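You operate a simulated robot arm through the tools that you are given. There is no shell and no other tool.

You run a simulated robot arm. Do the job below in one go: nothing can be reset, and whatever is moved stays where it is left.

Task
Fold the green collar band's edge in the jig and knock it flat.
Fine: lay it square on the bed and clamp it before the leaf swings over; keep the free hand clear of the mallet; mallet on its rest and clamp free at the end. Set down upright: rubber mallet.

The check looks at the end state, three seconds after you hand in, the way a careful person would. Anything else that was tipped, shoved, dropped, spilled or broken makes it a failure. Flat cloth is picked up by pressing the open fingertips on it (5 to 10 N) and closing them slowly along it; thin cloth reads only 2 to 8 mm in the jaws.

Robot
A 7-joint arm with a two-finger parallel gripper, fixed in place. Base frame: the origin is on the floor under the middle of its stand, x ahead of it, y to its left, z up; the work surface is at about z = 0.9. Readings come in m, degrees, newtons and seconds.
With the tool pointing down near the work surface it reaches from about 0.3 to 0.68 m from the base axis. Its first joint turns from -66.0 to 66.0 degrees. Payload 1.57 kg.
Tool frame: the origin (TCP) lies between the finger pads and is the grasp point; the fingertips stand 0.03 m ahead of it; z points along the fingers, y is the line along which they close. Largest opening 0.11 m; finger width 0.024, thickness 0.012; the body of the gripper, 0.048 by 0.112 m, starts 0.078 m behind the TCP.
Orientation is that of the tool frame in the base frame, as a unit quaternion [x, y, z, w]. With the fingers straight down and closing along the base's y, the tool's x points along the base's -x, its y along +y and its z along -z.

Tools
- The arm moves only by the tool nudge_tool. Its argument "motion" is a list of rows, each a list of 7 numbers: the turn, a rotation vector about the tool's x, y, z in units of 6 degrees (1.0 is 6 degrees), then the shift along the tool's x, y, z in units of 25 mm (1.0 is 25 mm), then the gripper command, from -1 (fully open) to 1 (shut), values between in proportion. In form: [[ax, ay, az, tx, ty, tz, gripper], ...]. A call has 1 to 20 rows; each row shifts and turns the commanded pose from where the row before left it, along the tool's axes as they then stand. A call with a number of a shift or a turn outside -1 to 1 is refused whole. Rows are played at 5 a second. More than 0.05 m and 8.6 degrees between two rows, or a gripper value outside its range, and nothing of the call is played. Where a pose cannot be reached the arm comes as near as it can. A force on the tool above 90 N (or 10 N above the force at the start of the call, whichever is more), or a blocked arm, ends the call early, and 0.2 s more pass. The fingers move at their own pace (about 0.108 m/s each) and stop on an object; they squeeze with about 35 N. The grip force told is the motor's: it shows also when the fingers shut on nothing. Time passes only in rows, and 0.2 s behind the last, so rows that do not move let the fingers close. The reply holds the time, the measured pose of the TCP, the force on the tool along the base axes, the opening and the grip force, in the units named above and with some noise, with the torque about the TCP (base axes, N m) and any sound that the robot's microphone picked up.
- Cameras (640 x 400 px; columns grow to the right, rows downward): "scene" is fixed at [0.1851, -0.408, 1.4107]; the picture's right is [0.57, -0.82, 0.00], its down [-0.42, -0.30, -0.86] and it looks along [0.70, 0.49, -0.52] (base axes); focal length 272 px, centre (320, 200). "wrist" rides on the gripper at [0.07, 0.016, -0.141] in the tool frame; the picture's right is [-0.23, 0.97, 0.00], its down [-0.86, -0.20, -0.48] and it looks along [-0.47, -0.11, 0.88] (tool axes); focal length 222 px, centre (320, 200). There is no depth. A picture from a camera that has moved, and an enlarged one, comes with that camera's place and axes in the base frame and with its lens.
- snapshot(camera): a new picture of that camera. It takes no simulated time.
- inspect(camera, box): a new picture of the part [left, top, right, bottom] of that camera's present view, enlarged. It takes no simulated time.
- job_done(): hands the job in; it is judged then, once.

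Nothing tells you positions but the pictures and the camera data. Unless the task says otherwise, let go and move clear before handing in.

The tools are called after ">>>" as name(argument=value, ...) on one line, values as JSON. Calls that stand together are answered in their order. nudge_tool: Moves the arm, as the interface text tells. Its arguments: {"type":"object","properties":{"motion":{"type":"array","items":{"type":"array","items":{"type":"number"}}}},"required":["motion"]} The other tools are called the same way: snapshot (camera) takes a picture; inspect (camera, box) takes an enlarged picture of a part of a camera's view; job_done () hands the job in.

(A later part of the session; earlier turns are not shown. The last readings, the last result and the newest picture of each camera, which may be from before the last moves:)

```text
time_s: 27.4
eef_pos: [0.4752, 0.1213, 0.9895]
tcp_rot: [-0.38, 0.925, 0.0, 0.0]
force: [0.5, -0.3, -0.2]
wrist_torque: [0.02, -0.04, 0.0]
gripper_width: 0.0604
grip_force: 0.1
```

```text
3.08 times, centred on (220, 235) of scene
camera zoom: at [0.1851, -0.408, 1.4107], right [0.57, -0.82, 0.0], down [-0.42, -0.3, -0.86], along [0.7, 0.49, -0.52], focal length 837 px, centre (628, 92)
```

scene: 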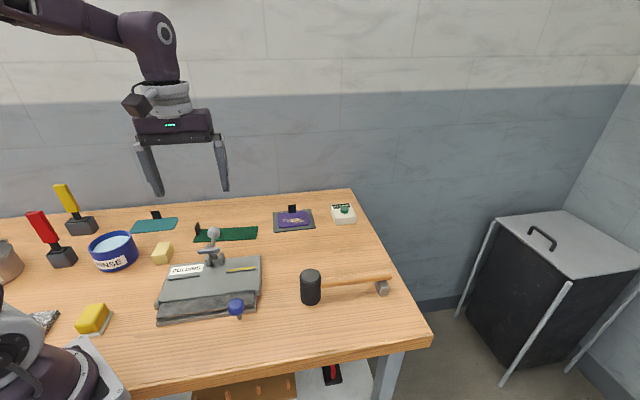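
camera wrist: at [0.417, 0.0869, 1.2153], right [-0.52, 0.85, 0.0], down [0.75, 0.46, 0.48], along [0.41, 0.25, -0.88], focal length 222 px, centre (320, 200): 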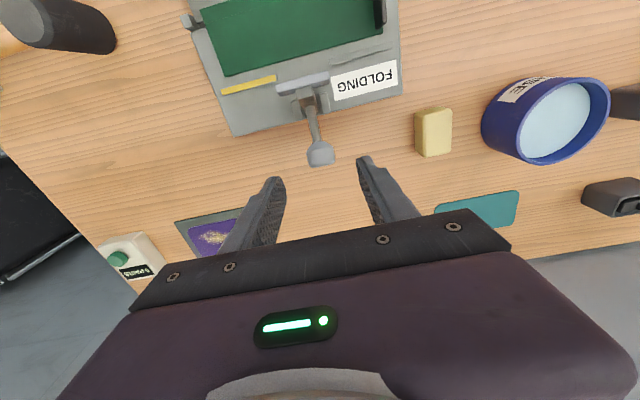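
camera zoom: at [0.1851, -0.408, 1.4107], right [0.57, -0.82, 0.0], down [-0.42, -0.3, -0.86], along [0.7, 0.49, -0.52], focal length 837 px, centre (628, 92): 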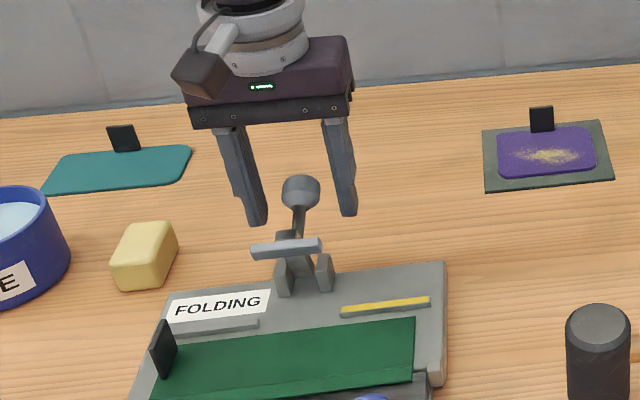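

The ball is centred between the fingers. I'll close on it, then lead it along the first part of its arc, forward and up.

>>> nudge_tool(motion=[[0, 0, 0, 0, 0, 0, 0.2], [0, 0, 0, 0, 0, 0, 0.4], [0, 0, 0, 0, 0, 0, 0.6], [0, 0, 0, 0, 0, 0, 1], [0, 0, 0, 0, 0, 0, 1], [0, 0, 0, 0, 0, 0, 1]])

>>> nudge_tool(motion=[[0, 0, 0, 0.17, 0, -0.138, 1], [0, 0, 0, 0.17, 0, -0.138, 1], [0, 0, 0, 0.19, 0, -0.108, 1], [0, 0, 0, 0.19, 0, -0.108, 1], [0, 0, 0, 0, 0, 0, 1]])

>>> inspect(camera="scene", box=[150, 190, 270, 300])

```text
time_s: 28.8
eef_pos: [0.4747, 0.1222, 0.9903]
tcp_rot: [-0.38, 0.925, 0.001, 0.0]
force: [-2.3, 2.0, -0.9]
wrist_torque: [0.05, -0.04, -0.01]
gripper_width: 0.0291
grip_force: 38.3
```

```text
time_s: 30.0
eef_pos: [0.4637, 0.1097, 1.0029]
tcp_rot: [-0.379, 0.925, 0.0, 0.003]
force: [7.0, 18.4, 2.0]
wrist_torque: [0.84, -0.66, 0.02]
gripper_width: 0.0292
grip_force: 39.1
```

```text
3.64 times, centred on (210, 245) of scene
camera zoom: at [0.1852, -0.4075, 1.4109], right [0.57, -0.82, 0.0], down [-0.42, -0.3, -0.86], along [0.7, 0.49, -0.52], focal length 989 px, centre (720, 36)
```

zoom: 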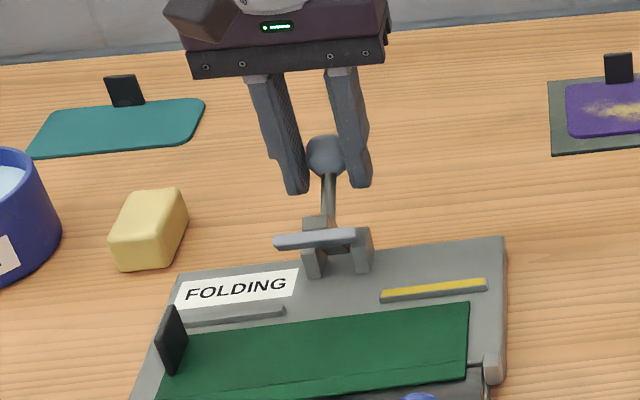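

The lever is following with about 20 N of resistance. Continuing along the arc.

>>> nudge_tool(motion=[[0, 0, 0, 0.206, 0, -0.072, 1], [0, 0, 0, 0.206, 0, -0.072, 1], [0, 0, 0, 0.216, 0, -0.034, 1], [0, 0, 0, 0.216, 0, -0.034, 1], [0, 0, 0, 0, 0, 0, 1]])

>>> inspect(camera="scene", box=[150, 190, 270, 300])

```text
time_s: 31.2
eef_pos: [0.4476, 0.0938, 1.0074]
tcp_rot: [-0.38, 0.925, 0.001, 0.0]
force: [1.7, 17.1, -3.2]
wrist_torque: [0.84, -0.46, 0.12]
gripper_width: 0.0096
grip_force: 28.4
```

```text
3.64 times, centred on (210, 245) of scene
camera zoom: at [0.1852, -0.4076, 1.4109], right [0.57, -0.82, 0.0], down [-0.42, -0.3, -0.86], along [0.7, 0.49, -0.52], focal length 989 px, centre (720, 36)
```

zoom: 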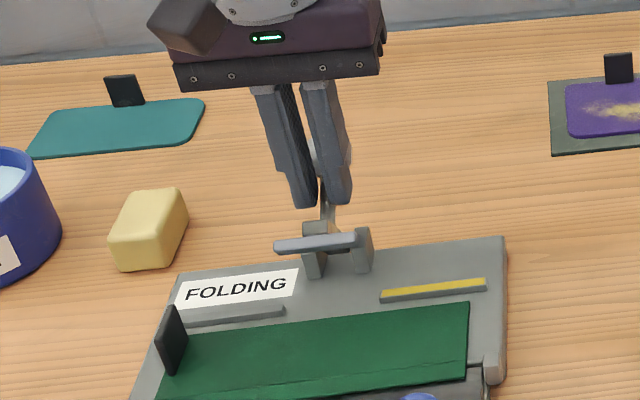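

The ball slipped behind the fingers after the lever had turned about 13°, and they closed on the rod. I'll open, rise and look, then push the ball from behind with closed fingertips.

>>> nudge_tool(motion=[[0, 0, 0, 0, 0, 0, 0.4], [0, 0, 0, 0, 0, 0, 0.1], [0, 0, 0, 0, 0, 0, 0.1], [0, 0, 0, 0, 0, -0.8, 0.1], [0, 0, 0, 0, 0, -0.8, 0.1], [0, 0, 0, 0, 0, -0.8, 0.1], [0, 0, 0, 0, 0, 0, 0.1]])

>>> inspect(camera="scene", box=[150, 190, 270, 300])

>>> snapshot(camera="wrist")

>>> inspect(camera="wrist", box=[220, 70, 420, 230])

```text
time_s: 32.8
eef_pos: [0.4467, 0.0955, 1.0682]
tcp_rot: [-0.38, 0.925, 0.0, 0.0]
force: [0.3, 0.5, 0.0]
wrist_torque: [0.03, 0.01, -0.01]
gripper_width: 0.0494
grip_force: 0.0
```

```text
3.64 times, centred on (210, 245) of scene
camera zoom: at [0.1851, -0.408, 1.4107], right [0.57, -0.82, 0.0], down [-0.42, -0.3, -0.86], along [0.7, 0.49, -0.52], focal length 989 px, centre (720, 36)
```

zoom: 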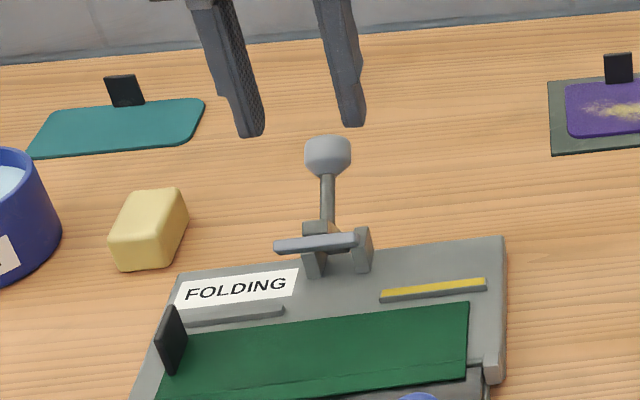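

```text
taken
camera wrist: at [0.3869, 0.0573, 1.2094], right [-0.52, 0.85, 0.0], down [0.75, 0.46, 0.48], along [0.41, 0.25, -0.88], focal length 222 px, centre (320, 200)
```

wrist: 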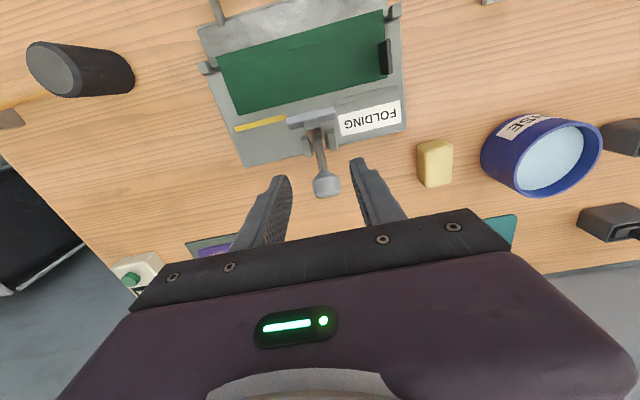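

```text
2.50 times, centred on (320, 150) of wrist
camera zoom: at [0.3869, 0.0573, 1.2094], right [-0.52, 0.85, 0.0], down [0.75, 0.46, 0.48], along [0.41, 0.25, -0.88], focal length 555 px, centre (320, 325)
```

zoom: 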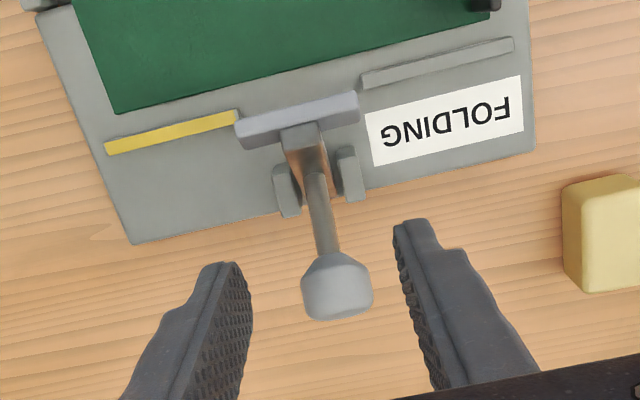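

The lever holds its new angle, with the ball now at about (0.466, 0.114, 0.994). I'll close the fingers, go behind the ball and push it forward.

>>> nudge_tool(motion=[[0, 0, 0, -0.7, 0, 0, 0.1], [0, 0, 0, -0.7, 0, 0, 0.4], [0, 0, 0, -0.7, 0, 0, 0.7], [0, 0, 0, -0.7, 0, 0, 1], [0, 0, 0, 0, 0, 0.85, 1], [0, 0, 0, 0, 0, 0.85, 1], [0, 0, 0, 0, 0, 0.8, 1], [0, 0, 0, 0, 0, 0, 1]])

>>> inspect(camera="scene", box=[150, 190, 270, 300])

>>> inspect(camera="wrist", box=[220, 70, 420, 230])

```text
time_s: 34.6
eef_pos: [0.4971, 0.1431, 1.0052]
tcp_rot: [-0.379, 0.925, 0.0, 0.0]
force: [-0.6, -0.2, -0.6]
wrist_torque: [0.0, -0.01, 0.0]
gripper_width: 0.0001
grip_force: 21.5
```

```text
3.64 times, centred on (210, 245) of scene
camera zoom: at [0.1851, -0.408, 1.4107], right [0.57, -0.82, 0.0], down [-0.42, -0.3, -0.86], along [0.7, 0.49, -0.52], focal length 989 px, centre (720, 36)
```

zoom: 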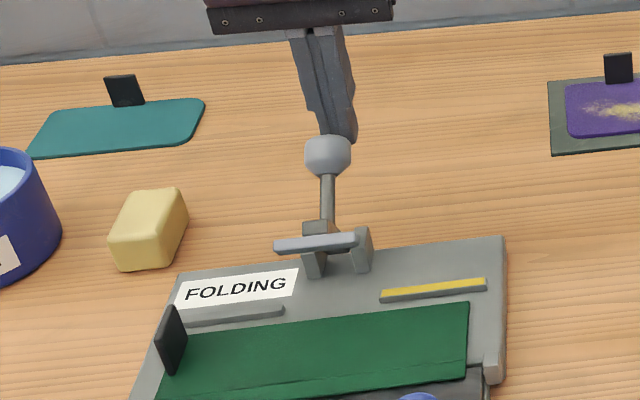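

```text
2.50 times, centred on (320, 150) of wrist
camera zoom: at [0.4365, 0.1063, 1.1465], right [-0.52, 0.85, 0.0], down [0.75, 0.46, 0.48], along [0.41, 0.25, -0.88], focal length 555 px, centre (320, 325)
```

zoom: 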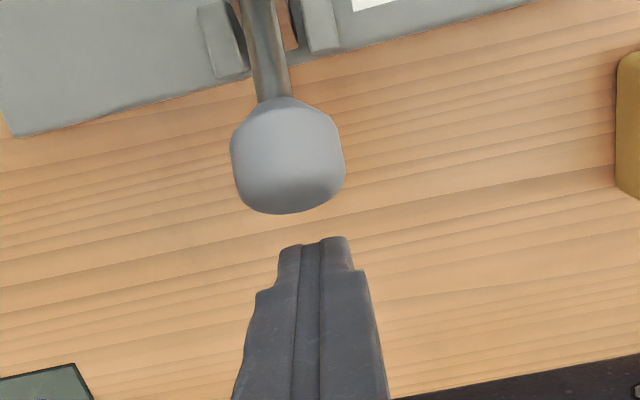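

>>> nudge_tool(motion=[[0, 0, 0, 0.25, 0, 0, 1], [0, 0, 0, 0.25, 0, 0, 1], [0, 0, 0, 0.25, 0, 0, 1], [0, 0, 0, 0.25, 0, 0, 1], [0, 0, 0, 0.25, 0, 0, 1], [0, 0, 0, 0.25, 0, 0, 1], [0, 0, 0, 0.25, 0, 0, 1], [0, 0, 0, 0, 0, 0, 1]])

>>> inspect(camera="scene", box=[150, 190, 270, 300])

```text
time_s: 36.4
eef_pos: [0.4658, 0.1123, 1.005]
tcp_rot: [-0.38, 0.925, 0.0, 0.0]
force: [-0.2, 0.1, -1.2]
wrist_torque: [-0.01, 0.02, 0.04]
gripper_width: 0.0
grip_force: 21.1
```

```text
3.64 times, centred on (210, 245) of scene
camera zoom: at [0.1851, -0.408, 1.4107], right [0.57, -0.82, 0.0], down [-0.42, -0.3, -0.86], along [0.7, 0.49, -0.52], focal length 989 px, centre (720, 36)
```

zoom: 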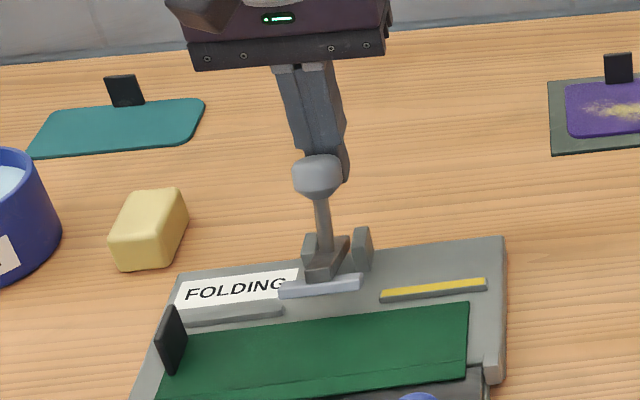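

The bar is coming down toward the band's back strip. Continuing the push to close it.

>>> nudge_tool(motion=[[0, 0, 0, 0.25, 0, 0, 1], [0, 0, 0, 0.25, 0, 0, 1], [0, 0, 0, 0.25, 0, 0, 1], [0, 0, 0, 0.2, 0, 0, 1], [0, 0, 0, 0, 0, 0, 1]])

>>> inspect(camera="scene", box=[150, 210, 270, 320])

>>> inspect(camera="wrist", box=[200, 0, 440, 180])

```text
time_s: 37.6
eef_pos: [0.4491, 0.0972, 1.0037]
tcp_rot: [-0.38, 0.925, 0.0, 0.0]
force: [0.1, 0.0, -0.6]
wrist_torque: [-0.02, 0.02, 0.02]
gripper_width: 0.0003
grip_force: 21.1
```

```text
3.64 times, centred on (210, 265) of scene
camera zoom: at [0.1851, -0.408, 1.4107], right [0.57, -0.82, 0.0], down [-0.42, -0.3, -0.86], along [0.7, 0.49, -0.52], focal length 989 px, centre (720, -36)
```

zoom: 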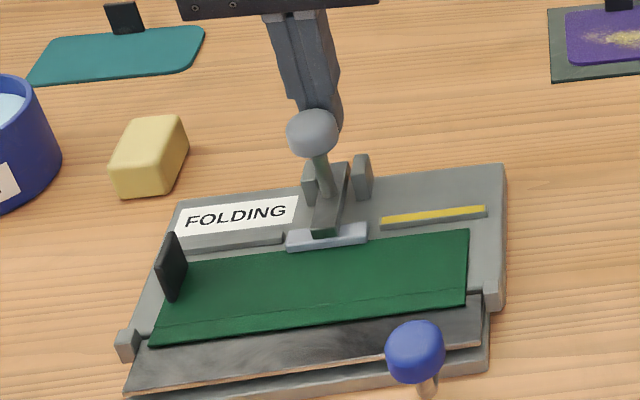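

```text
2.22 times, centred on (320, 90) of wrist
camera zoom: at [0.3884, 0.0592, 1.1465], right [-0.52, 0.85, 0.0], down [0.75, 0.46, 0.48], along [0.41, 0.25, -0.88], focal length 494 px, centre (320, 444)
```

zoom: 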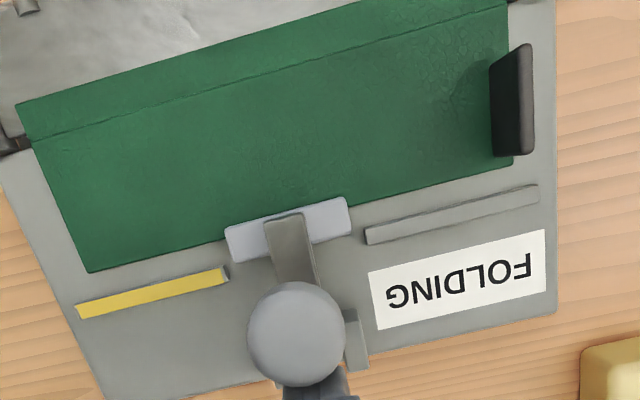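

>>> nudge_tool(motion=[[0, 0, 0, 0.15, 0, 0, 1], [0, 0, 0, 0.15, 0, 0, 1], [0, 0, 0, 0, 0, 0, 1]])

>>> inspect(camera="scene", box=[180, 225, 250, 290])

>>> inspect(camera="wrist", box=[240, 50, 400, 180])

```text
time_s: 38.4
eef_pos: [0.4472, 0.0941, 1.0051]
tcp_rot: [-0.381, 0.925, 0.001, 0.005]
force: [24.8, 28.3, -5.5]
wrist_torque: [0.66, -0.19, -0.04]
gripper_width: 0.0
grip_force: 20.6
```

```text
6.15 times, centred on (215, 258) of scene
camera zoom: at [0.1859, -0.4072, 1.4109], right [0.57, -0.82, 0.0], down [-0.42, -0.3, -0.86], along [0.7, 0.49, -0.52], focal length 1673 px, centre (966, -154)
```

zoom: 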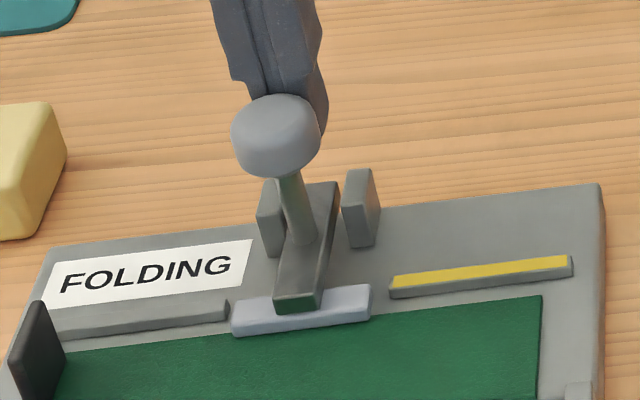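

```text
3.08 times, centred on (320, 115) of wrist
camera zoom: at [0.3851, 0.0559, 1.1464], right [-0.52, 0.85, 0.0], down [0.74, 0.46, 0.49], along [0.41, 0.26, -0.87], focal length 684 px, centre (320, 462)
```

zoom: 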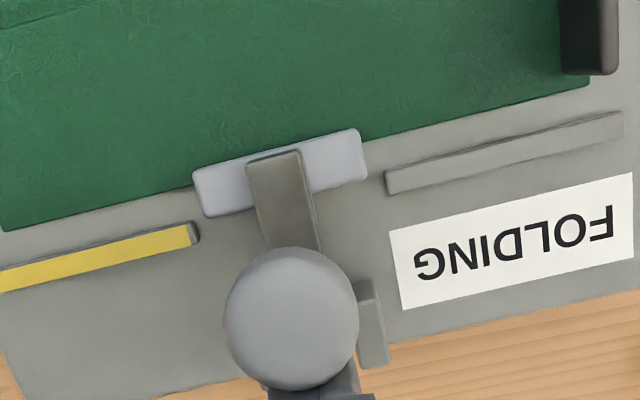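

The clamp is down but holds only about 4 mm of the band's back edge. I want a better bite, so I'll open the clamp from the front and slide the band back about 3 mm, keeping the flap on the leaf. First I'll go over to the front side of the ball.

>>> nudge_tool(motion=[[0, 0, 0, -0.3, 0, 0, 1], [0, 0, 0, 0, 0, -0.9, 1], [0, 0, 0, 0, 0, -0.9, 1], [0, 0, 0, 0, 0, -0.9, 1], [0, 0, 0, 0.8, 0, 0, 1], [0, 0, 0, 0.8, 0, 0, 1], [0, 0, 0, 0.8, 0, 0, 1], [0, 0, 0, 0.8, 0, 0, 1], [0, 0, 0, 0, 0, 0, 1]])

>>> inspect(camera="scene", box=[150, 200, 270, 310])

>>> inspect(camera="wrist", box=[220, 70, 420, 230])

```text
time_s: 40.4
eef_pos: [0.3923, 0.0384, 1.0727]
tcp_rot: [-0.379, 0.925, 0.001, 0.001]
force: [-0.6, -1.2, -0.5]
wrist_torque: [0.04, 0.01, 0.01]
gripper_width: 0.0
grip_force: 21.5
```

```text
3.64 times, centred on (210, 255) of scene
camera zoom: at [0.1851, -0.408, 1.4107], right [0.57, -0.82, 0.0], down [-0.42, -0.3, -0.86], along [0.7, 0.49, -0.52], focal length 989 px, centre (720, 0)
```

zoom: 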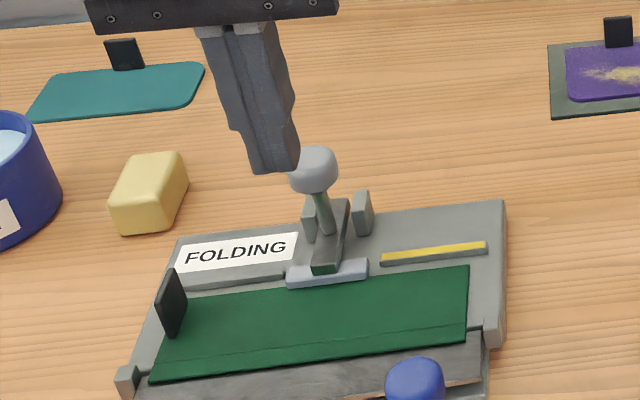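

```text
2.50 times, centred on (320, 150) of wrist
camera zoom: at [0.3318, 0.0023, 1.2138], right [-0.52, 0.85, 0.0], down [0.75, 0.46, 0.48], along [0.41, 0.25, -0.88], focal length 555 px, centre (320, 325)
```

zoom: 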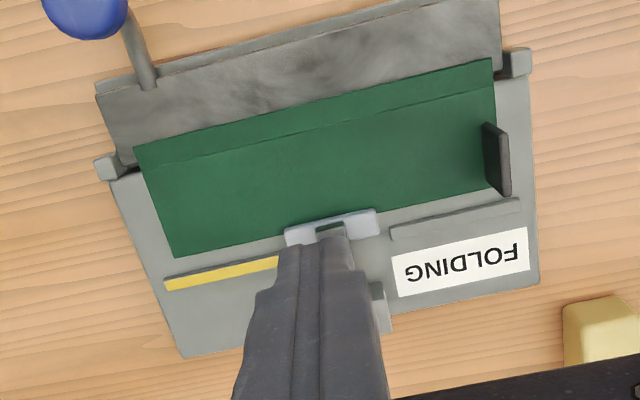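

>>> nudge_tool(motion=[[0, 0, 0, 0, 0, 0.9, 1], [0, 0, 0, 0, 0, 0.9, 1], [0, 0, 0, 0, 0, 0.9, 1], [0, 0, 0, -0.3, 0, 0, 1], [0, 0, 0, -0.3, 0, 0, 1], [0, 0, 0, -0.3, 0, 0, 1], [0, 0, 0, -0.3, 0, 0, 1], [0, 0, 0, -0.3, 0, 0, 1], [0, 0, 0, -0.3, 0, 0, 1], [0, 0, 0, -0.3, 0, 0, 1], [0, 0, 0, -0.3, 0, 0, 1], [0, 0, 0, 0, 0, 0, 1]])

>>> inspect(camera="scene", box=[150, 200, 270, 310])

```text
time_s: 43.0
eef_pos: [0.4334, 0.0803, 1.0051]
tcp_rot: [-0.379, 0.925, -0.001, -0.003]
force: [-22.4, -21.8, 54.3]
wrist_torque: [-0.74, 0.8, -0.05]
gripper_width: 0.0002
grip_force: 21.5
```

```text
3.64 times, centred on (210, 255) of scene
camera zoom: at [0.1836, -0.4088, 1.4107], right [0.57, -0.82, 0.0], down [-0.42, -0.3, -0.86], along [0.7, 0.49, -0.52], focal length 989 px, centre (720, 0)
```

zoom: 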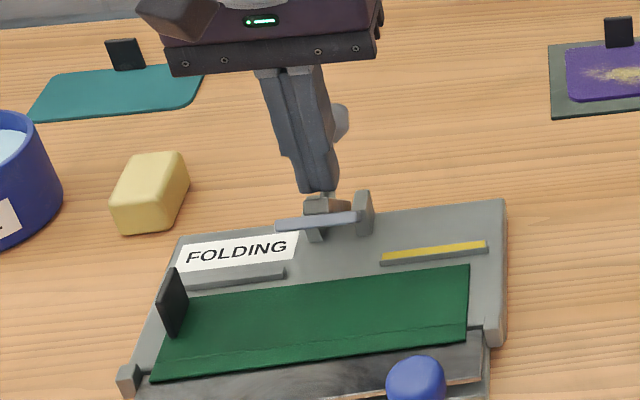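

The bar has lifted and is now pressing up under the fingertips, which is enough. I'll rise clear and look.

>>> nudge_tool(motion=[[0, 0, 0, 0.1, 0, -0.5, 1], [0, 0, 0, 0, 0, -0.9, 1], [0, 0, 0, 0, 0, -0.9, 1], [0, 0, 0, 0, 0, -0.5, 1], [0, 0, 0, 0, 0, 0, 1]])

>>> inspect(camera="scene", box=[150, 200, 270, 310])

>>> snapshot(camera="wrist")

```text
time_s: 44.2
eef_pos: [0.4335, 0.0801, 1.0748]
tcp_rot: [-0.379, 0.926, 0.0, 0.0]
force: [0.6, -0.2, 0.2]
wrist_torque: [0.02, 0.01, 0.0]
gripper_width: 0.0
grip_force: 21.0
```

```text
3.64 times, centred on (210, 255) of scene
camera zoom: at [0.1851, -0.408, 1.4107], right [0.57, -0.82, 0.0], down [-0.42, -0.3, -0.86], along [0.7, 0.49, -0.52], focal length 989 px, centre (720, 0)
```

zoom: 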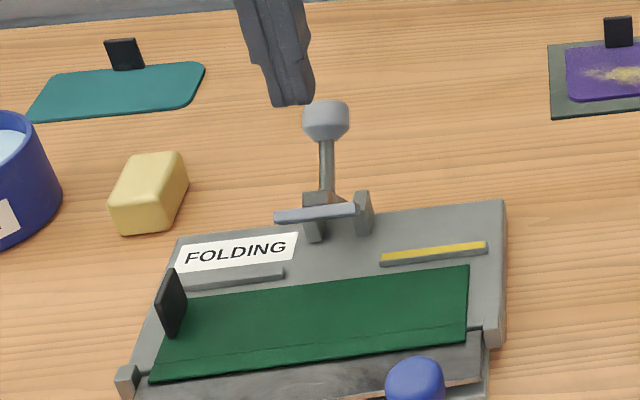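

```text
taken
camera wrist: at [0.3723, 0.0437, 1.2168], right [-0.52, 0.85, 0.0], down [0.75, 0.46, 0.48], along [0.41, 0.25, -0.88], focal length 222 px, centre (320, 200)
```

wrist: 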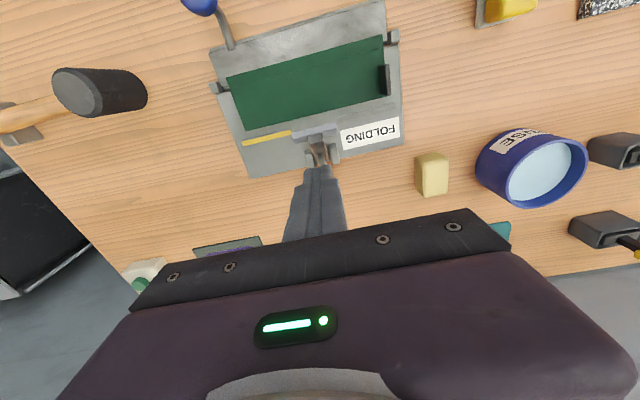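

The clamp is open again. I'll return to the tab at about (0.337, 0.104) with the jaws open about 4 cm.

>>> nudge_tool(motion=[[0, 0, 0, 0.52, 0.845, 0, 0.8], [0, 0, 0, 0.52, 0.845, 0, 0.5], [0, 0, 0, 0.52, 0.845, 0, 0.27], [0, 0, 0, 0.51, 0.845, 0, 0.27], [0, 0, 0, 0, 0, 0.9, 0.27], [0, 0, 0, 0, 0, 0.9, 0.27], [0, 0, 0, 0, 0, 0.9, 0.27], [0, 0, 0, 0, 0, 0.9, 0.27], [0, 0, 0, 0, 0, 0, 0.27]])

>>> inspect(camera="wrist", box=[220, 90, 420, 240])

>>> inspect(camera="scene", box=[130, 220, 270, 320])

```text
time_s: 46.2
eef_pos: [0.3379, 0.104, 0.9851]
tcp_rot: [-0.38, 0.925, 0.001, 0.0]
force: [0.4, -0.9, -0.4]
wrist_torque: [-0.01, 0.02, -0.01]
gripper_width: 0.04
grip_force: 0.1
```

```text
2.67 times, centred on (320, 165) of wrist
camera zoom: at [0.2767, 0.0672, 1.1262], right [-0.52, 0.85, 0.0], down [0.75, 0.46, 0.48], along [0.41, 0.25, -0.88], focal length 592 px, centre (320, 293)
```

zoom: 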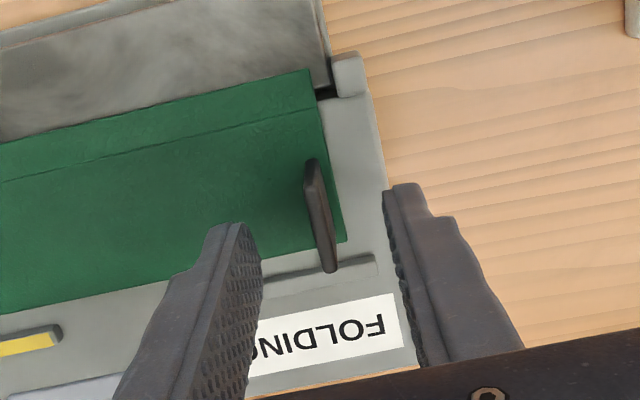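

```text
4.00 times, centred on (200, 270) of scene
camera zoom: at [0.1851, -0.408, 1.4107], right [0.57, -0.82, 0.0], down [-0.42, -0.3, -0.86], along [0.7, 0.49, -0.52], focal length 1088 px, centre (800, -80)
```

zoom: 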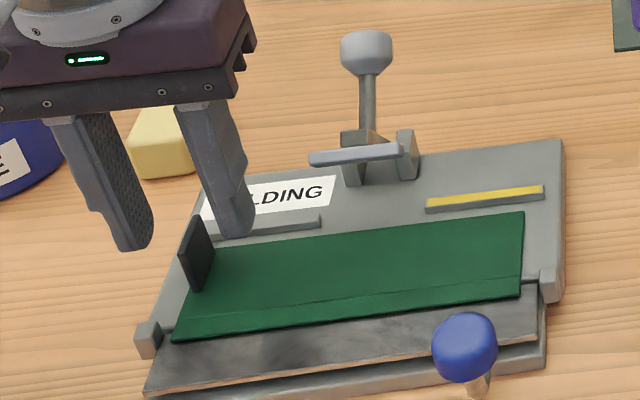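

>>> nudge_tool(motion=[[0, 0, 0, 0, 0, 0.42, 0.27], [0, 0, 0, 0, 0, 0.4, 0.27], [0, 0, 0, 0, 0, 0, 0.5], [0, 0, 0, 0, 0, 0, 0.7], [0, 0, 0, 0, 0, 0, 0.85], [0, 0, 0, 0, 0, 0, 1], [0, 0, 0, 0, 0, 0, 1], [0, 0, 0, 0, 0, 0, 1]])

>>> nudge_tool(motion=[[0, 0, 0, 0, 0, -0.1, 1], [0, 0, 0, -0.1, 0, 0, 1], [0, 0, 0, 0, 0, 0, 1]])

>>> inspect(camera="wrist", box=[220, 90, 420, 240])

>>> inspect(camera="wrist", box=[80, 90, 340, 240])

```text
time_s: 48.0
eef_pos: [0.3381, 0.1046, 0.9639]
tcp_rot: [-0.379, 0.925, 0.001, 0.001]
force: [0.4, -0.2, -0.7]
wrist_torque: [-0.03, 0.04, 0.01]
gripper_width: 0.0041
grip_force: 24.5
```

```text
time_s: 48.8
eef_pos: [0.3393, 0.1062, 0.9669]
tcp_rot: [-0.38, 0.925, 0.001, 0.001]
force: [-0.6, 0.5, -0.6]
wrist_torque: [0.03, 0.06, 0.0]
gripper_width: 0.0038
grip_force: 25.1
```

```text
2.67 times, centred on (320, 165) of wrist
camera zoom: at [0.2786, 0.0688, 1.1081], right [-0.52, 0.85, 0.0], down [0.75, 0.46, 0.48], along [0.41, 0.25, -0.88], focal length 592 px, centre (320, 293)
```

zoom: 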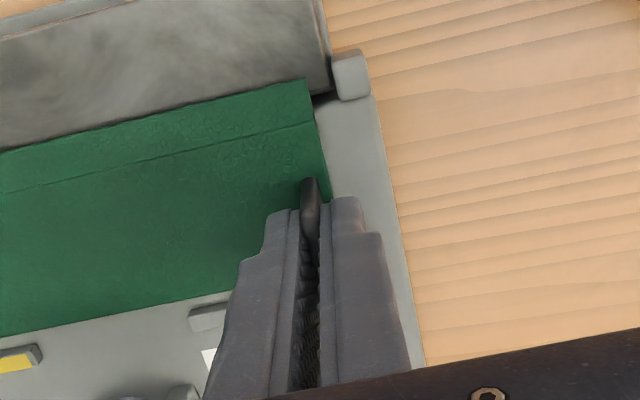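

```text
2.46 times, centred on (210, 165) of wrist
camera zoom: at [0.2786, 0.0688, 1.1081], right [-0.52, 0.85, 0.0], down [0.75, 0.46, 0.48], along [0.41, 0.25, -0.88], focal length 547 px, centre (591, 286)
```

zoom: 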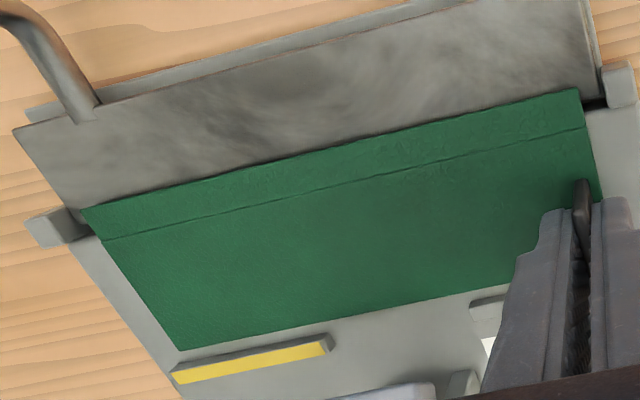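

The band is back about 2 mm, with about 5 mm of flap still over the leaf. I'll set it down and release.

>>> nudge_tool(motion=[[0, 0, 0, 0, 0, 0.1, 1], [0, 0, 0, 0, 0, 0.06, 1], [0, 0, 0, 0, 0, 0, 1]])

```text
time_s: 49.6
eef_pos: [0.3407, 0.1058, 0.9629]
tcp_rot: [-0.379, 0.925, 0.001, 0.001]
force: [-1.2, -1.7, 17.6]
wrist_torque: [-0.04, 0.02, -0.06]
gripper_width: 0.004
grip_force: 25.3
```

>>> nudge_tool(motion=[[0, 0, 0, 0, 0, -0.06, 1], [0, 0, 0, 0, 0, 0, 0.9], [0, 0, 0, 0, 0, 0, 0.75], [0, 0, 0, 0, 0, 0, 0.55], [0, 0, 0, 0, 0, 0, 0.35], [0, 0, 0, 0, 0, 0, 0.35], [0, 0, 0, 0, 0, -0.4, 0.35], [0, 0, 0, 0, 0, -0.8, 0.35], [0, 0, 0, 0, 0, -0.8, 0.35], [0, 0, 0, 0, 0, -0.9, 0.35], [0, 0, 0, 0, 0, -0.9, 0.35], [0, 0, 0, 0, 0, -0.6, 0.35], [0, 0, 0, 0, 0, 0, 0.35]])

>>> inspect(camera="wrist", box=[140, 60, 360, 210])

>>> inspect(camera="scene", box=[150, 220, 270, 330])

```text
time_s: 52.4
eef_pos: [0.3406, 0.1061, 1.0745]
tcp_rot: [-0.38, 0.925, -0.001, 0.0]
force: [-0.3, 0.8, -0.4]
wrist_torque: [0.03, 0.02, -0.02]
gripper_width: 0.0359
grip_force: 0.0
```

```text
2.67 times, centred on (250, 135) of wrist
camera zoom: at [0.279, 0.069, 1.2162], right [-0.52, 0.85, 0.0], down [0.75, 0.46, 0.48], along [0.41, 0.25, -0.88], focal length 592 px, centre (507, 373)
```

zoom: 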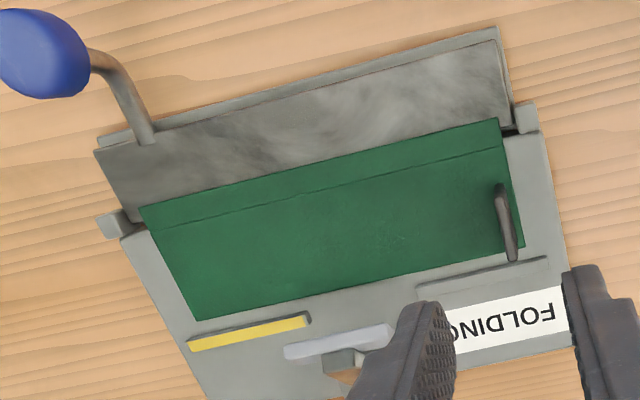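

```text
3.64 times, centred on (210, 275) of scene
camera zoom: at [0.1851, -0.408, 1.4107], right [0.57, -0.82, 0.0], down [-0.42, -0.3, -0.86], along [0.7, 0.49, -0.52], focal length 989 px, centre (720, -73)
```

zoom: 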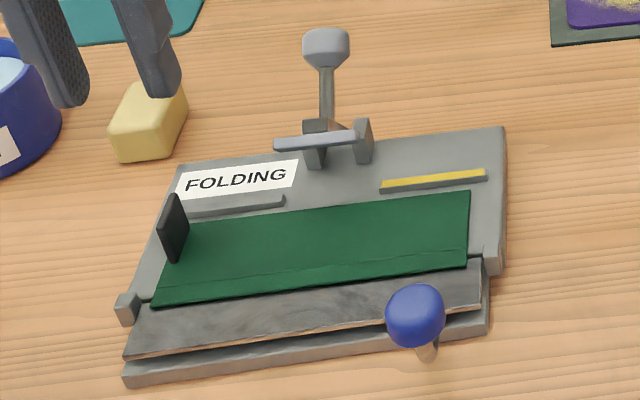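

The band is square, with its crease about 1.5 mm behind the bed's edge. Now I'll go back behind the clamp ball with closed fingers and push the clamp shut.

>>> nudge_tool(motion=[[0, 0, 0, -0.916, -0.557, -0.1, 0.35], [0, 0, 0, -0.916, -0.557, 0, 0.35], [0, 0, 0, -0.916, -0.557, 0, 0.6], [0, 0, 0, -0.916, -0.557, 0, 1], [0, 0, 0, -0.916, -0.557, 0, 1], [0, 0, 0, -0.916, -0.557, 0, 1], [0, 0, 0, 0, 0, 0.9, 1], [0, 0, 0, 0, 0, 0.9, 1], [0, 0, 0, 0, 0, 0.95, 1], [0, 0, 0, 0, 0, 0, 1]])

>>> nudge_tool(motion=[[0, 0, 0, 0.25, 0, 0, 1], [0, 0, 0, 0.25, 0, 0, 1], [0, 0, 0, 0.25, 0, 0, 1], [0, 0, 0, 0.25, 0, 0, 1], [0, 0, 0, 0.25, 0, 0, 1], [0, 0, 0, 0.25, 0, 0, 1], [0, 0, 0, 0.25, 0, 0, 1], [0, 0, 0, 0.25, 0, 0, 1], [0, 0, 0, 0.25, 0, 0, 1], [0, 0, 0, 0.2, 0, 0, 1], [0, 0, 0, 0.15, 0, 0, 1], [0, 0, 0, 0, 0, 0, 1]])

>>> inspect(camera="scene", box=[150, 210, 270, 320])

>>> inspect(camera="wrist", box=[240, 50, 400, 180])

```text
time_s: 54.6
eef_pos: [0.496, 0.143, 1.0076]
tcp_rot: [-0.379, 0.925, 0.0, 0.0]
force: [-0.6, 0.3, 0.0]
wrist_torque: [-0.01, -0.04, 0.01]
gripper_width: 0.0
grip_force: 20.9
```

```text
time_s: 57.2
eef_pos: [0.449, 0.0969, 1.0063]
tcp_rot: [-0.38, 0.925, 0.0, 0.0]
force: [0.6, 0.0, -0.1]
wrist_torque: [0.0, 0.02, 0.0]
gripper_width: 0.0001
grip_force: 21.0
```

```text
3.64 times, centred on (210, 265) of scene
camera zoom: at [0.1851, -0.408, 1.4107], right [0.57, -0.82, 0.0], down [-0.42, -0.3, -0.86], along [0.7, 0.49, -0.52], focal length 989 px, centre (720, -36)
```

zoom: 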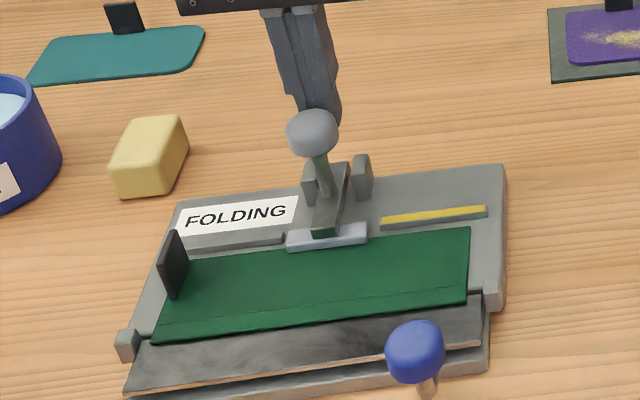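

```text
3.08 times, centred on (320, 115) of wrist
camera zoom: at [0.3887, 0.0605, 1.1495], right [-0.52, 0.85, 0.0], down [0.75, 0.46, 0.48], along [0.41, 0.25, -0.88], focal length 684 px, centre (320, 462)
```

zoom: 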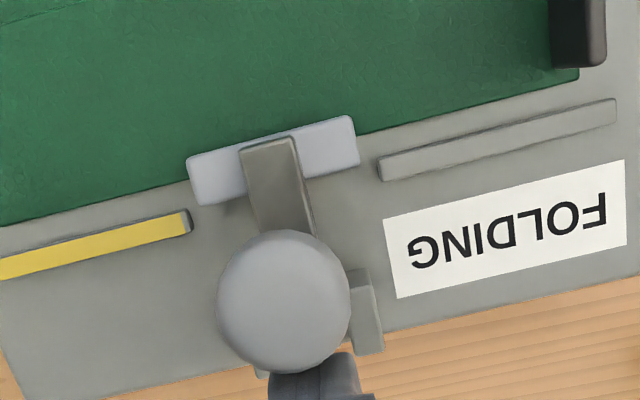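

The bar now covers about 6–7 mm of the band. I'll push the last bit to seat it.

>>> nudge_tool(motion=[[0, 0, 0, 0.12, 0, 0, 1], [0, 0, 0, 0.12, 0, 0, 1], [0, 0, 0, 0.1, 0, 0, 1], [0, 0, 0, 0, 0, 0, 1]])

>>> inspect(camera="scene", box=[180, 225, 250, 290])

```text
time_s: 58.2
eef_pos: [0.4459, 0.0946, 1.0085]
tcp_rot: [-0.38, 0.925, 0.001, 0.004]
force: [23.5, 26.4, -3.4]
wrist_torque: [0.73, -0.18, -0.01]
gripper_width: 0.0002
grip_force: 21.3
```

```text
6.15 times, centred on (215, 258) of scene
camera zoom: at [0.1858, -0.4073, 1.4109], right [0.57, -0.82, 0.0], down [-0.42, -0.3, -0.86], along [0.7, 0.49, -0.52], focal length 1673 px, centre (966, -154)
```

zoom: 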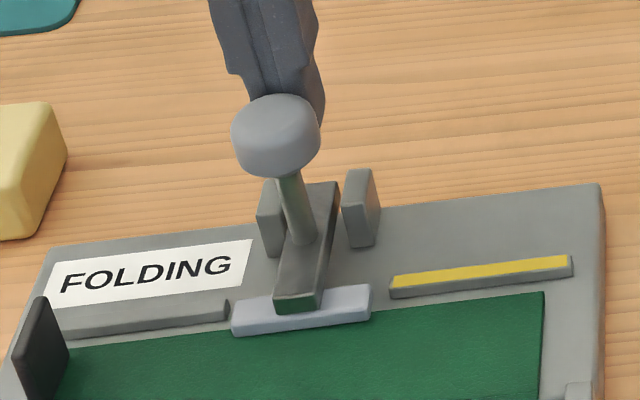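

The clamp is seated against its stop. Next I'll move over the blue leaf knob, at about (0.369, -0.081), with the jaws open.

>>> nudge_tool(motion=[[0, 0, 0, -0.3, 0, 0, 1], [0, 0, 0, 0, 0, -0.9, 1], [0, 0, 0, 0, 0, -0.9, 1], [0, 0, 0, 0, 0, -0.9, 1], [0, 0, 0, 0, 0, -0.6, 1], [0, 0, 0, 0.928, -0.355, 0, 0.8], [0, 0, 0, 0.928, -0.355, 0, 0.4], [0, 0, 0, 0.928, -0.355, 0, 0.1], [0, 0, 0, 0.928, -0.355, 0, -0.2], [0, 0, 0, 0.928, -0.355, 0, -0.3], [0, 0, 0, 0.928, -0.355, 0, -0.3], [0, 0, 0, 0.928, -0.355, 0, -0.3], [0, 0, 0, 0.928, -0.355, 0, -0.3], [0, 0, 0, 0, 0, 0, -0.3]])

>>> snapshot(camera="wrist")

>>> inspect(camera="wrist", box=[230, 90, 410, 220])

>>> inspect(camera="scene", box=[150, 220, 290, 340])

```text
time_s: 61.2
eef_pos: [0.3674, -0.085, 1.09]
tcp_rot: [-0.38, 0.925, -0.001, 0.001]
force: [-0.1, -0.8, 0.2]
wrist_torque: [0.02, 0.02, 0.05]
gripper_width: 0.0715
grip_force: 0.1
```

```text
taken
camera wrist: at [0.3055, -0.1217, 1.2316], right [-0.52, 0.85, 0.0], down [0.75, 0.46, 0.48], along [0.41, 0.25, -0.88], focal length 222 px, centre (320, 200)
```

wrist: 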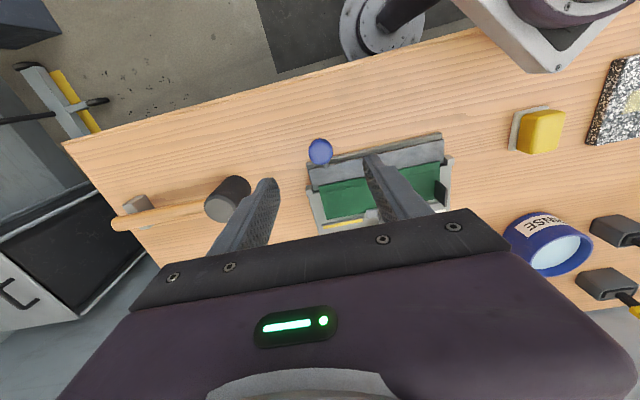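

```text
3.08 times, centred on (320, 155) of wrist
camera zoom: at [0.3055, -0.1217, 1.2316], right [-0.52, 0.85, 0.0], down [0.75, 0.46, 0.48], along [0.41, 0.25, -0.88], focal length 684 px, centre (320, 338)
```

zoom: 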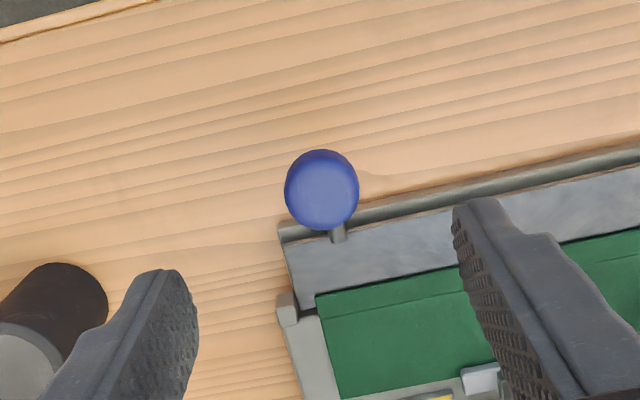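

```text
3.33 times, centred on (220, 280) of scene
camera zoom: at [0.1851, -0.408, 1.4107], right [0.57, -0.82, 0.0], down [-0.42, -0.3, -0.86], along [0.7, 0.49, -0.52], focal length 906 px, centre (653, -67)
```

zoom: 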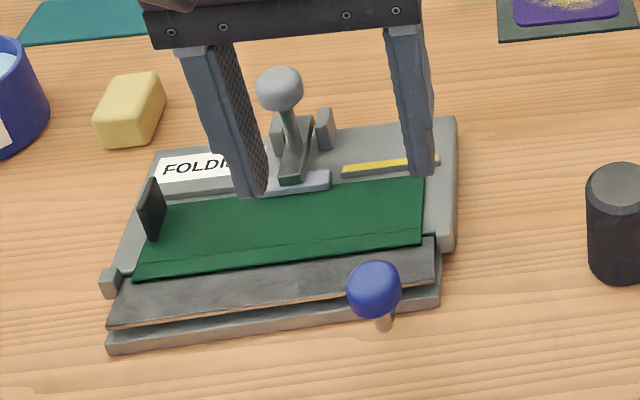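

The knob ball is at about (0.3715, -0.081, 0.964), about 30 mm across. I'll lower the open jaws around it, stopping with the TCP at its centre.

>>> nudge_tool(motion=[[0, 0, 0, -0.23, 0, 0.5, -0.3], [0, 0, 0, 0, 0, 0.9, -0.3], [0, 0, 0, 0, 0, 0.9, -0.3], [0, 0, 0, 0, 0, 0.9, -0.3], [0, 0, 0, 0, 0, 0.9, -0.3], [0, 0, 0, 0, 0, 0.9, -0.3], [0, 0, 0, 0, 0, 0.15, -0.3], [0, 0, 0, 0, 0, 0, -0.3]])

>>> inspect(camera="wrist", box=[220, 80, 420, 220])

>>> inspect(camera="scene", box=[150, 220, 290, 340])

```text
time_s: 63.0
eef_pos: [0.3707, -0.0802, 0.9606]
tcp_rot: [-0.379, 0.925, 0.0, 0.0]
force: [-0.6, -0.5, -0.5]
wrist_torque: [0.0, -0.01, -0.02]
gripper_width: 0.0717
grip_force: 0.0
```

```text
2.86 times, centred on (320, 150) of wrist
camera zoom: at [0.3099, -0.1176, 1.1029], right [-0.52, 0.85, 0.0], down [0.75, 0.46, 0.48], along [0.41, 0.25, -0.88], focal length 635 px, centre (320, 343)
```

zoom: 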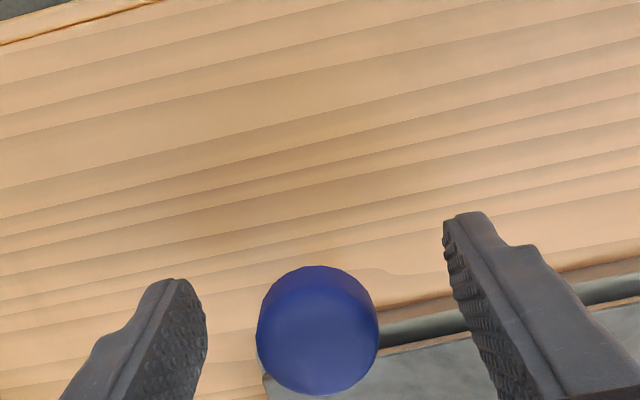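

```text
3.33 times, centred on (220, 280) of scene
camera zoom: at [0.1851, -0.408, 1.4107], right [0.57, -0.82, 0.0], down [-0.42, -0.3, -0.86], along [0.7, 0.49, -0.52], focal length 906 px, centre (653, -67)
```

zoom: 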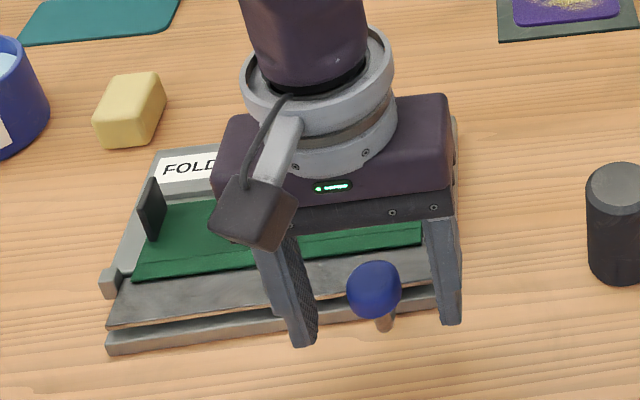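

>>> nudge_tool(motion=[[0, 0, 0, 0, 0, 0, 0.0], [0, 0, 0, 0, 0, 0, 0.2], [0, 0, 0, 0, 0, 0, 0.4], [0, 0, 0, 0, 0, 0, 0.7], [0, 0, 0, 0, 0, 0, 1], [0, 0, 0, 0, 0, 0, 1]])

>>> nudge_tool(motion=[[0, 0, 0, -0.166, 0, -0.232, 1], [0, 0, 0, -0.166, 0, -0.232, 1], [0, 0, 0, -0.206, 0, -0.198, 1], [0, 0, 0, -0.206, 0, -0.198, 1], [0, 0, 0, 0, 0, 0, 1]])

>>> inspect(camera="scene", box=[150, 220, 290, 340])

```text
time_s: 64.4
eef_pos: [0.37, -0.0808, 0.9618]
tcp_rot: [-0.379, 0.925, -0.001, 0.0]
force: [6.2, -9.0, 0.7]
wrist_torque: [-0.02, -0.03, 0.01]
gripper_width: 0.0291
grip_force: 39.4
```

```text
time_s: 65.6
eef_pos: [0.3846, -0.0686, 0.9828]
tcp_rot: [-0.379, 0.925, 0.0, 0.0]
force: [6.6, -26.4, -3.6]
wrist_torque: [-0.81, 0.61, 0.11]
gripper_width: 0.0294
grip_force: 39.7
```

```text
3.33 times, centred on (220, 280) of scene
camera zoom: at [0.1853, -0.4087, 1.4105], right [0.57, -0.82, 0.0], down [-0.42, -0.3, -0.86], along [0.7, 0.49, -0.52], focal length 906 px, centre (653, -67)
```

zoom: 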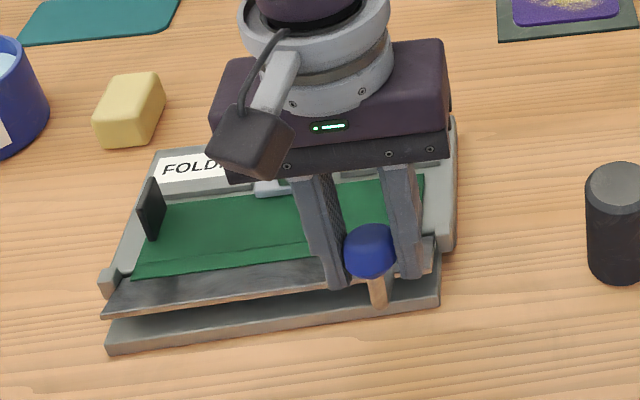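

The leaf is rising with the knob. Continuing along the arc.

>>> nudge_tool(motion=[[0, 0, 0, -0.236, 0, -0.162, 1], [0, 0, 0, -0.236, 0, -0.162, 1], [0, 0, 0, -0.26, 0, -0.116, 1], [0, 0, 0, -0.26, 0, -0.116, 1], [0, 0, 0, 0, 0, 0, 1]])

>>> inspect(camera="scene", box=[150, 210, 290, 330])

```text
time_s: 66.8
eef_pos: [0.4027, -0.0507, 0.9966]
tcp_rot: [-0.379, 0.925, 0.0, 0.001]
force: [14.5, -20.8, -8.6]
wrist_torque: [-0.39, 0.28, 0.23]
gripper_width: 0.0276
grip_force: 37.6
```

```text
3.33 times, centred on (220, 270) of scene
camera zoom: at [0.1856, -0.4086, 1.4105], right [0.57, -0.82, 0.0], down [-0.42, -0.3, -0.86], along [0.7, 0.49, -0.52], focal length 906 px, centre (653, -33)
```

zoom: 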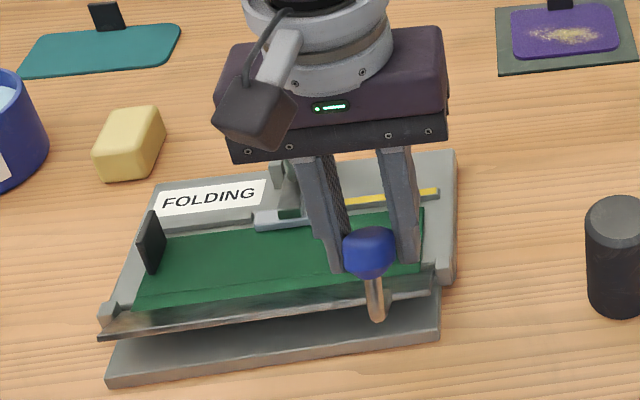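

The ball is slipping forward in the jaws, with the leaf at about 30°. From here a push from the front will work better, so I'll open, rise and check whether the leaf holds its angle.

>>> nudge_tool(motion=[[0, 0, 0, 0, 0, 0, 0.2], [0, 0, 0, 0, 0, 0, 0.1], [0, 0, 0, 0, 0, 0, 0.1]])

>>> inspect(camera="scene", box=[150, 210, 290, 330])

```text
time_s: 67.6
eef_pos: [0.4018, -0.051, 0.997]
tcp_rot: [-0.38, 0.925, 0.0, 0.0]
force: [0.0, 0.0, 0.9]
wrist_torque: [0.0, 0.0, -0.01]
gripper_width: 0.0497
grip_force: 0.0
```

```text
3.33 times, centred on (220, 270) of scene
camera zoom: at [0.1851, -0.408, 1.4107], right [0.57, -0.82, 0.0], down [-0.42, -0.3, -0.86], along [0.7, 0.49, -0.52], focal length 906 px, centre (653, -33)
```

zoom: 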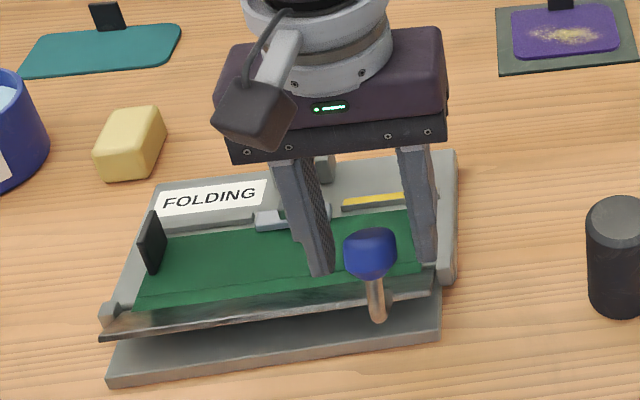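

The leaf stays where it is left. Now I'll go in front of the knob with closed fingers and push it backward.

>>> nudge_tool(motion=[[0, 0, 0, 0, 0, -0.95, 0.1], [0, 0, 0, 0, 0, -0.95, 0.1], [0, 0, 0, 0, 0, -0.95, 0.3], [0, 0, 0, 0.8, 0, 0, 0.6], [0, 0, 0, 0.8, 0, 0, 1], [0, 0, 0, 0.75, 0, 0, 1], [0, 0, 0, 0, 0, 0.95, 1], [0, 0, 0, 0, 0, 0.95, 1], [0, 0, 0, 0, 0, 0.9, 1], [0, 0, 0, 0, 0, 0, 1]])

>>> inspect(camera="scene", box=[150, 210, 290, 330])

>>> inspect(camera="wrist", box=[220, 80, 420, 220])

```text
time_s: 69.8
eef_pos: [0.3615, -0.0916, 0.9977]
tcp_rot: [-0.379, 0.925, 0.0, 0.0]
force: [0.4, 0.2, 0.4]
wrist_torque: [0.0, 0.0, -0.02]
gripper_width: 0.0001
grip_force: 21.1
```

```text
3.33 times, centred on (220, 270) of scene
camera zoom: at [0.1851, -0.408, 1.4107], right [0.57, -0.82, 0.0], down [-0.42, -0.3, -0.86], along [0.7, 0.49, -0.52], focal length 906 px, centre (653, -33)
```

zoom: 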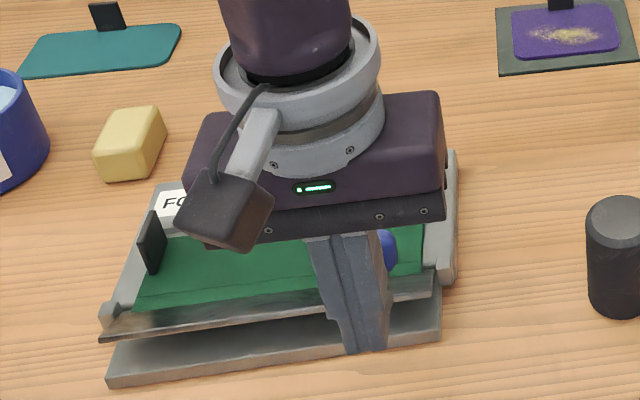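

```text
2.86 times, centred on (320, 150) of wrist
camera zoom: at [0.2994, -0.1286, 1.1395], right [-0.52, 0.85, 0.0], down [0.75, 0.46, 0.48], along [0.41, 0.25, -0.88], focal length 635 px, centre (320, 343)
```

zoom: 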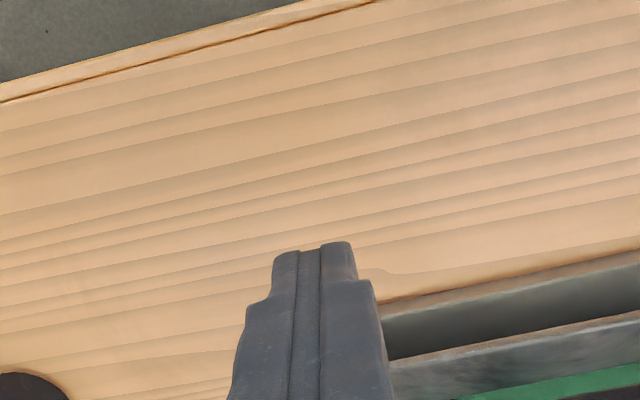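

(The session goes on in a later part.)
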